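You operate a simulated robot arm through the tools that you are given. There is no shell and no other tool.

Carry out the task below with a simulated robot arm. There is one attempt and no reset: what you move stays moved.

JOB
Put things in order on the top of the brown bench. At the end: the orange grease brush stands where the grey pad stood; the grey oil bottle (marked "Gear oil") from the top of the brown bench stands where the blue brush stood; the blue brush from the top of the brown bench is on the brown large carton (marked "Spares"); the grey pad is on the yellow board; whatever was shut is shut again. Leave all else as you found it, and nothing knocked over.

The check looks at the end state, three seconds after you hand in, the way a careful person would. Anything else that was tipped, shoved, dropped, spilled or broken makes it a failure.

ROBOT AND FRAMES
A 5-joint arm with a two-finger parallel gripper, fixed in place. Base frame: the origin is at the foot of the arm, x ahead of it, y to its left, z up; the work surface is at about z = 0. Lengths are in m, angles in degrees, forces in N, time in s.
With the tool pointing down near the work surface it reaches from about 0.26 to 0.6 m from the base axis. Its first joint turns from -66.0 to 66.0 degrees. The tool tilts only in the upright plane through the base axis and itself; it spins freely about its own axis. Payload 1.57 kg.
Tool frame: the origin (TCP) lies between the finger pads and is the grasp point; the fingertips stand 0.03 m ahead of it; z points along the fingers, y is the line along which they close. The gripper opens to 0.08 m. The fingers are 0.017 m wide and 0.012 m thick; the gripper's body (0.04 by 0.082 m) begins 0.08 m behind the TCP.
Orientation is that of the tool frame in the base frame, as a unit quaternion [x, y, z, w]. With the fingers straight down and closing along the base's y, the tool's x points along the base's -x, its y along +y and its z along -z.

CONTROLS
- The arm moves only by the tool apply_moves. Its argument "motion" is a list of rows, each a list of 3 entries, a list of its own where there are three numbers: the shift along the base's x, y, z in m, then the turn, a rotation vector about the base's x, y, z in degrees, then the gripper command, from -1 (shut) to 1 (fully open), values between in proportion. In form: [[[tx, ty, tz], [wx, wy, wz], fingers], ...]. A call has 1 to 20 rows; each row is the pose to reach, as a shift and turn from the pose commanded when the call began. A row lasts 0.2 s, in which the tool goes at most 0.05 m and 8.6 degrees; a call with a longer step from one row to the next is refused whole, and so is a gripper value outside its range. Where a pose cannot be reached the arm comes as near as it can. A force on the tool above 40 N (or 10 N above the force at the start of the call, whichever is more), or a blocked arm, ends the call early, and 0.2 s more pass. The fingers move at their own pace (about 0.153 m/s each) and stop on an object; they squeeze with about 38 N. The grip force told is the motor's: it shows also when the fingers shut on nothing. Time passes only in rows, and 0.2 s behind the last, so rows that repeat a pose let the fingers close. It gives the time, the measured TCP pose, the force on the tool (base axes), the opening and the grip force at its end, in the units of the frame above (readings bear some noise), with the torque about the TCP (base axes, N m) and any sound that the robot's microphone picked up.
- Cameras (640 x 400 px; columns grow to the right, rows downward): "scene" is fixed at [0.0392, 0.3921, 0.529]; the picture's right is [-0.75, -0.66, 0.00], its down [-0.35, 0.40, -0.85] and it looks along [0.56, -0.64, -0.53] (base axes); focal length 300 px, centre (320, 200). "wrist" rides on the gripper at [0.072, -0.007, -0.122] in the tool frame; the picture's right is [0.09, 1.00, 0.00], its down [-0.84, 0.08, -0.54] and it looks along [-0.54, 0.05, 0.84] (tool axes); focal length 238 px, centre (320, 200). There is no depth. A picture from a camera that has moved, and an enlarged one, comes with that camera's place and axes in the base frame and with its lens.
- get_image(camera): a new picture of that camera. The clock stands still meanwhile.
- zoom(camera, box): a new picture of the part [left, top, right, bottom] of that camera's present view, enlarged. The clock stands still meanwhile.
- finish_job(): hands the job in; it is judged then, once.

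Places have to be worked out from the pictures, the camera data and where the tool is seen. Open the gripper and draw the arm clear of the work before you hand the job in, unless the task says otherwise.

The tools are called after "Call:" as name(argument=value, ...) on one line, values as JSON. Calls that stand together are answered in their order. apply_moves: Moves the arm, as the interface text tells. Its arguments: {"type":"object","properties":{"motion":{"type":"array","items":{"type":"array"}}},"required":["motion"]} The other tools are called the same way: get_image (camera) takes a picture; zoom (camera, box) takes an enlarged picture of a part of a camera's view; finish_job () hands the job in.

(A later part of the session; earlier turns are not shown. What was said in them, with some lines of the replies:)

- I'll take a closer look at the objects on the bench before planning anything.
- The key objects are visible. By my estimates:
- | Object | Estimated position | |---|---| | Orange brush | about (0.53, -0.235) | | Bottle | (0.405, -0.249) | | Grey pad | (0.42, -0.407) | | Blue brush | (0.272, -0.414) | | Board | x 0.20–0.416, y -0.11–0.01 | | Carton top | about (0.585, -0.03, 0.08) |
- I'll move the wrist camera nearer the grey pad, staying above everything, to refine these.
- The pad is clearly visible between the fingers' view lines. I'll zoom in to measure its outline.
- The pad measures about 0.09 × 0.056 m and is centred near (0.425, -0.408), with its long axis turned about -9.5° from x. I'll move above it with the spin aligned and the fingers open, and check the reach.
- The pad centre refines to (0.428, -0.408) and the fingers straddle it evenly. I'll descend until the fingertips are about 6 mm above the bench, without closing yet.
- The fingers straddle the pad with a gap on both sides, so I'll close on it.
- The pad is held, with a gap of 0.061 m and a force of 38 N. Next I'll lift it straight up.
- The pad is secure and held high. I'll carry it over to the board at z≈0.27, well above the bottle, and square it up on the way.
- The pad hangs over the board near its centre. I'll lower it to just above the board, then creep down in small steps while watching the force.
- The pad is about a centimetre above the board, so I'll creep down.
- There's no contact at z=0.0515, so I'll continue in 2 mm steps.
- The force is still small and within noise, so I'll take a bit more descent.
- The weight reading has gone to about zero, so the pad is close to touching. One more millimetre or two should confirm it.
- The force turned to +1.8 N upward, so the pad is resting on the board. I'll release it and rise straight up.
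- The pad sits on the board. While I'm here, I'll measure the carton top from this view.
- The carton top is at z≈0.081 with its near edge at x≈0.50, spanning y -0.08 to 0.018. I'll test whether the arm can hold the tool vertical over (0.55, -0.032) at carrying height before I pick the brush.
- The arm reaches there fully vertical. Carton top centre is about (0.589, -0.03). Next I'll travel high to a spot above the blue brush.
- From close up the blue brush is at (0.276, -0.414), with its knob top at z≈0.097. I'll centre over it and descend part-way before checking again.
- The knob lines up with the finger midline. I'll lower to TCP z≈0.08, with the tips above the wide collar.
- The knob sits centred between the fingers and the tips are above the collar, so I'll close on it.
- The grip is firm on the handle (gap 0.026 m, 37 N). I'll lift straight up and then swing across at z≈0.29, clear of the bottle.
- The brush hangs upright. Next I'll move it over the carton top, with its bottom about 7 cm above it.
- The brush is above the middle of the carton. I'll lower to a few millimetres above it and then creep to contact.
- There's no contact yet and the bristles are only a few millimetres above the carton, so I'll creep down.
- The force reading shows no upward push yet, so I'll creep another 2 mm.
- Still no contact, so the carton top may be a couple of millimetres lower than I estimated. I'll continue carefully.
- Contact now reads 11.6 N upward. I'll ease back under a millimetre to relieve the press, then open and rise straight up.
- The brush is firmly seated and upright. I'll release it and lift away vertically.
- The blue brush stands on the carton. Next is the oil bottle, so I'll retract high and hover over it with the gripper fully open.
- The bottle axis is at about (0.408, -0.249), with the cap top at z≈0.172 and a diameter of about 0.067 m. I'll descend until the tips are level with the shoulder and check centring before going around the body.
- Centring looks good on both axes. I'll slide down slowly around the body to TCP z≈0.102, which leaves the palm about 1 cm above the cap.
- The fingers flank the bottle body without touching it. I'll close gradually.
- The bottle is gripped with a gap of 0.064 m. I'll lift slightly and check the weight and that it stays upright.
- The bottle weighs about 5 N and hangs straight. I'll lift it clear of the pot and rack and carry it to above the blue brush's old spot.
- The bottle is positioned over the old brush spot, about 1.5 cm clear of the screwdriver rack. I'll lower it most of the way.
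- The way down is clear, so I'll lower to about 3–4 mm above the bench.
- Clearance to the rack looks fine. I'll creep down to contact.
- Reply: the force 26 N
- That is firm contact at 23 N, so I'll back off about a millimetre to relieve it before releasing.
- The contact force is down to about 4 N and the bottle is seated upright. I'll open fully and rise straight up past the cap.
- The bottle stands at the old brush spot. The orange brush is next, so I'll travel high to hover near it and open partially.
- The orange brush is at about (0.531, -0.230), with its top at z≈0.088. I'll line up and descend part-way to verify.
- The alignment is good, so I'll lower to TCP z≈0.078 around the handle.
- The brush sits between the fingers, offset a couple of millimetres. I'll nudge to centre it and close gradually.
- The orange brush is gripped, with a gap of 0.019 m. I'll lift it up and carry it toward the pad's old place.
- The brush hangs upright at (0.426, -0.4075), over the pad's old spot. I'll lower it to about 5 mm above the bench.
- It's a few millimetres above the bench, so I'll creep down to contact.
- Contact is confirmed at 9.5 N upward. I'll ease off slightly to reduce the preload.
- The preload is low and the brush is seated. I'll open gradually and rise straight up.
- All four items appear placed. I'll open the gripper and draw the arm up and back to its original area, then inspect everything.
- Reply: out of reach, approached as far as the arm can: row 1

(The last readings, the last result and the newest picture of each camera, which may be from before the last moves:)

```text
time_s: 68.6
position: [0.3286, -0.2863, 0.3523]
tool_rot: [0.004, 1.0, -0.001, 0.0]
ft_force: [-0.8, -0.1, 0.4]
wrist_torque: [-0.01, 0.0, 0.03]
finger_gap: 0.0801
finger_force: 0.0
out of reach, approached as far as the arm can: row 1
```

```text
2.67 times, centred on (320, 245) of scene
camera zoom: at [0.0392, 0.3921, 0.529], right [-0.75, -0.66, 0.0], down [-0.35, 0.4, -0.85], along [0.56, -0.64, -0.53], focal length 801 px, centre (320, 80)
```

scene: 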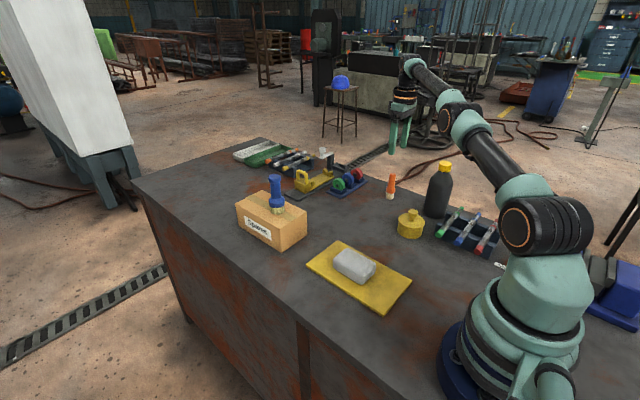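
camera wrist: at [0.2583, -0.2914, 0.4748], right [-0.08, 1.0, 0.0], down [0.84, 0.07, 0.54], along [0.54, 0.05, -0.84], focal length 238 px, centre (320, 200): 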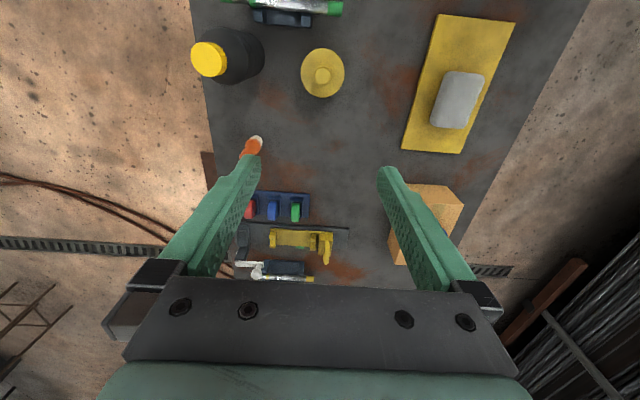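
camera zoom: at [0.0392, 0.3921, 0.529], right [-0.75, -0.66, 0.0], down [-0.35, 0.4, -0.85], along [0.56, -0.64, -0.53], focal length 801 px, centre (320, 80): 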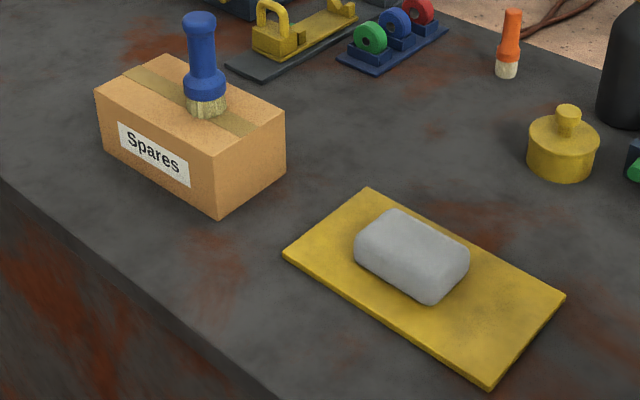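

The final pictures show everything where the job wants it:

- **Pad:** on the yellow board.
- **Blue brush:** standing on the Spares carton.
- **Bottle:** upright at the blue brush's old spot, about (0.276, -0.417).
- **Orange brush:** upright at the pad's old spot, about (0.43, -0.41).
- **Everything else:** looks unmoved, including the pot, racks and clamp, and nothing was opened.

The gripper is open and the arm is clear, so I'm handing in.

Call:
finish_job()

```text
The job is handed in.
```

I've finished the rearrangement and handed it in; the result of the check hasn't come back. In the last pictures, all four items are where you asked:

- **Grey pad:** lies flat on the yellow board.
- **Blue brush:** stands upright on the "Spares" carton.
- **Oil bottle:** stands upright where the blue brush was, within about 5 mm by my estimate. It sits roughly 1.5 cm from the screwdriver rack.
- **Orange brush:** stands upright where the grey pad was, also within about 5 mm.

No other item looked moved in the before-and-after views. Nothing had to be opened, so there was nothing to shut again. The gripper is open, and the arm is back near its starting position, clear of the bench.
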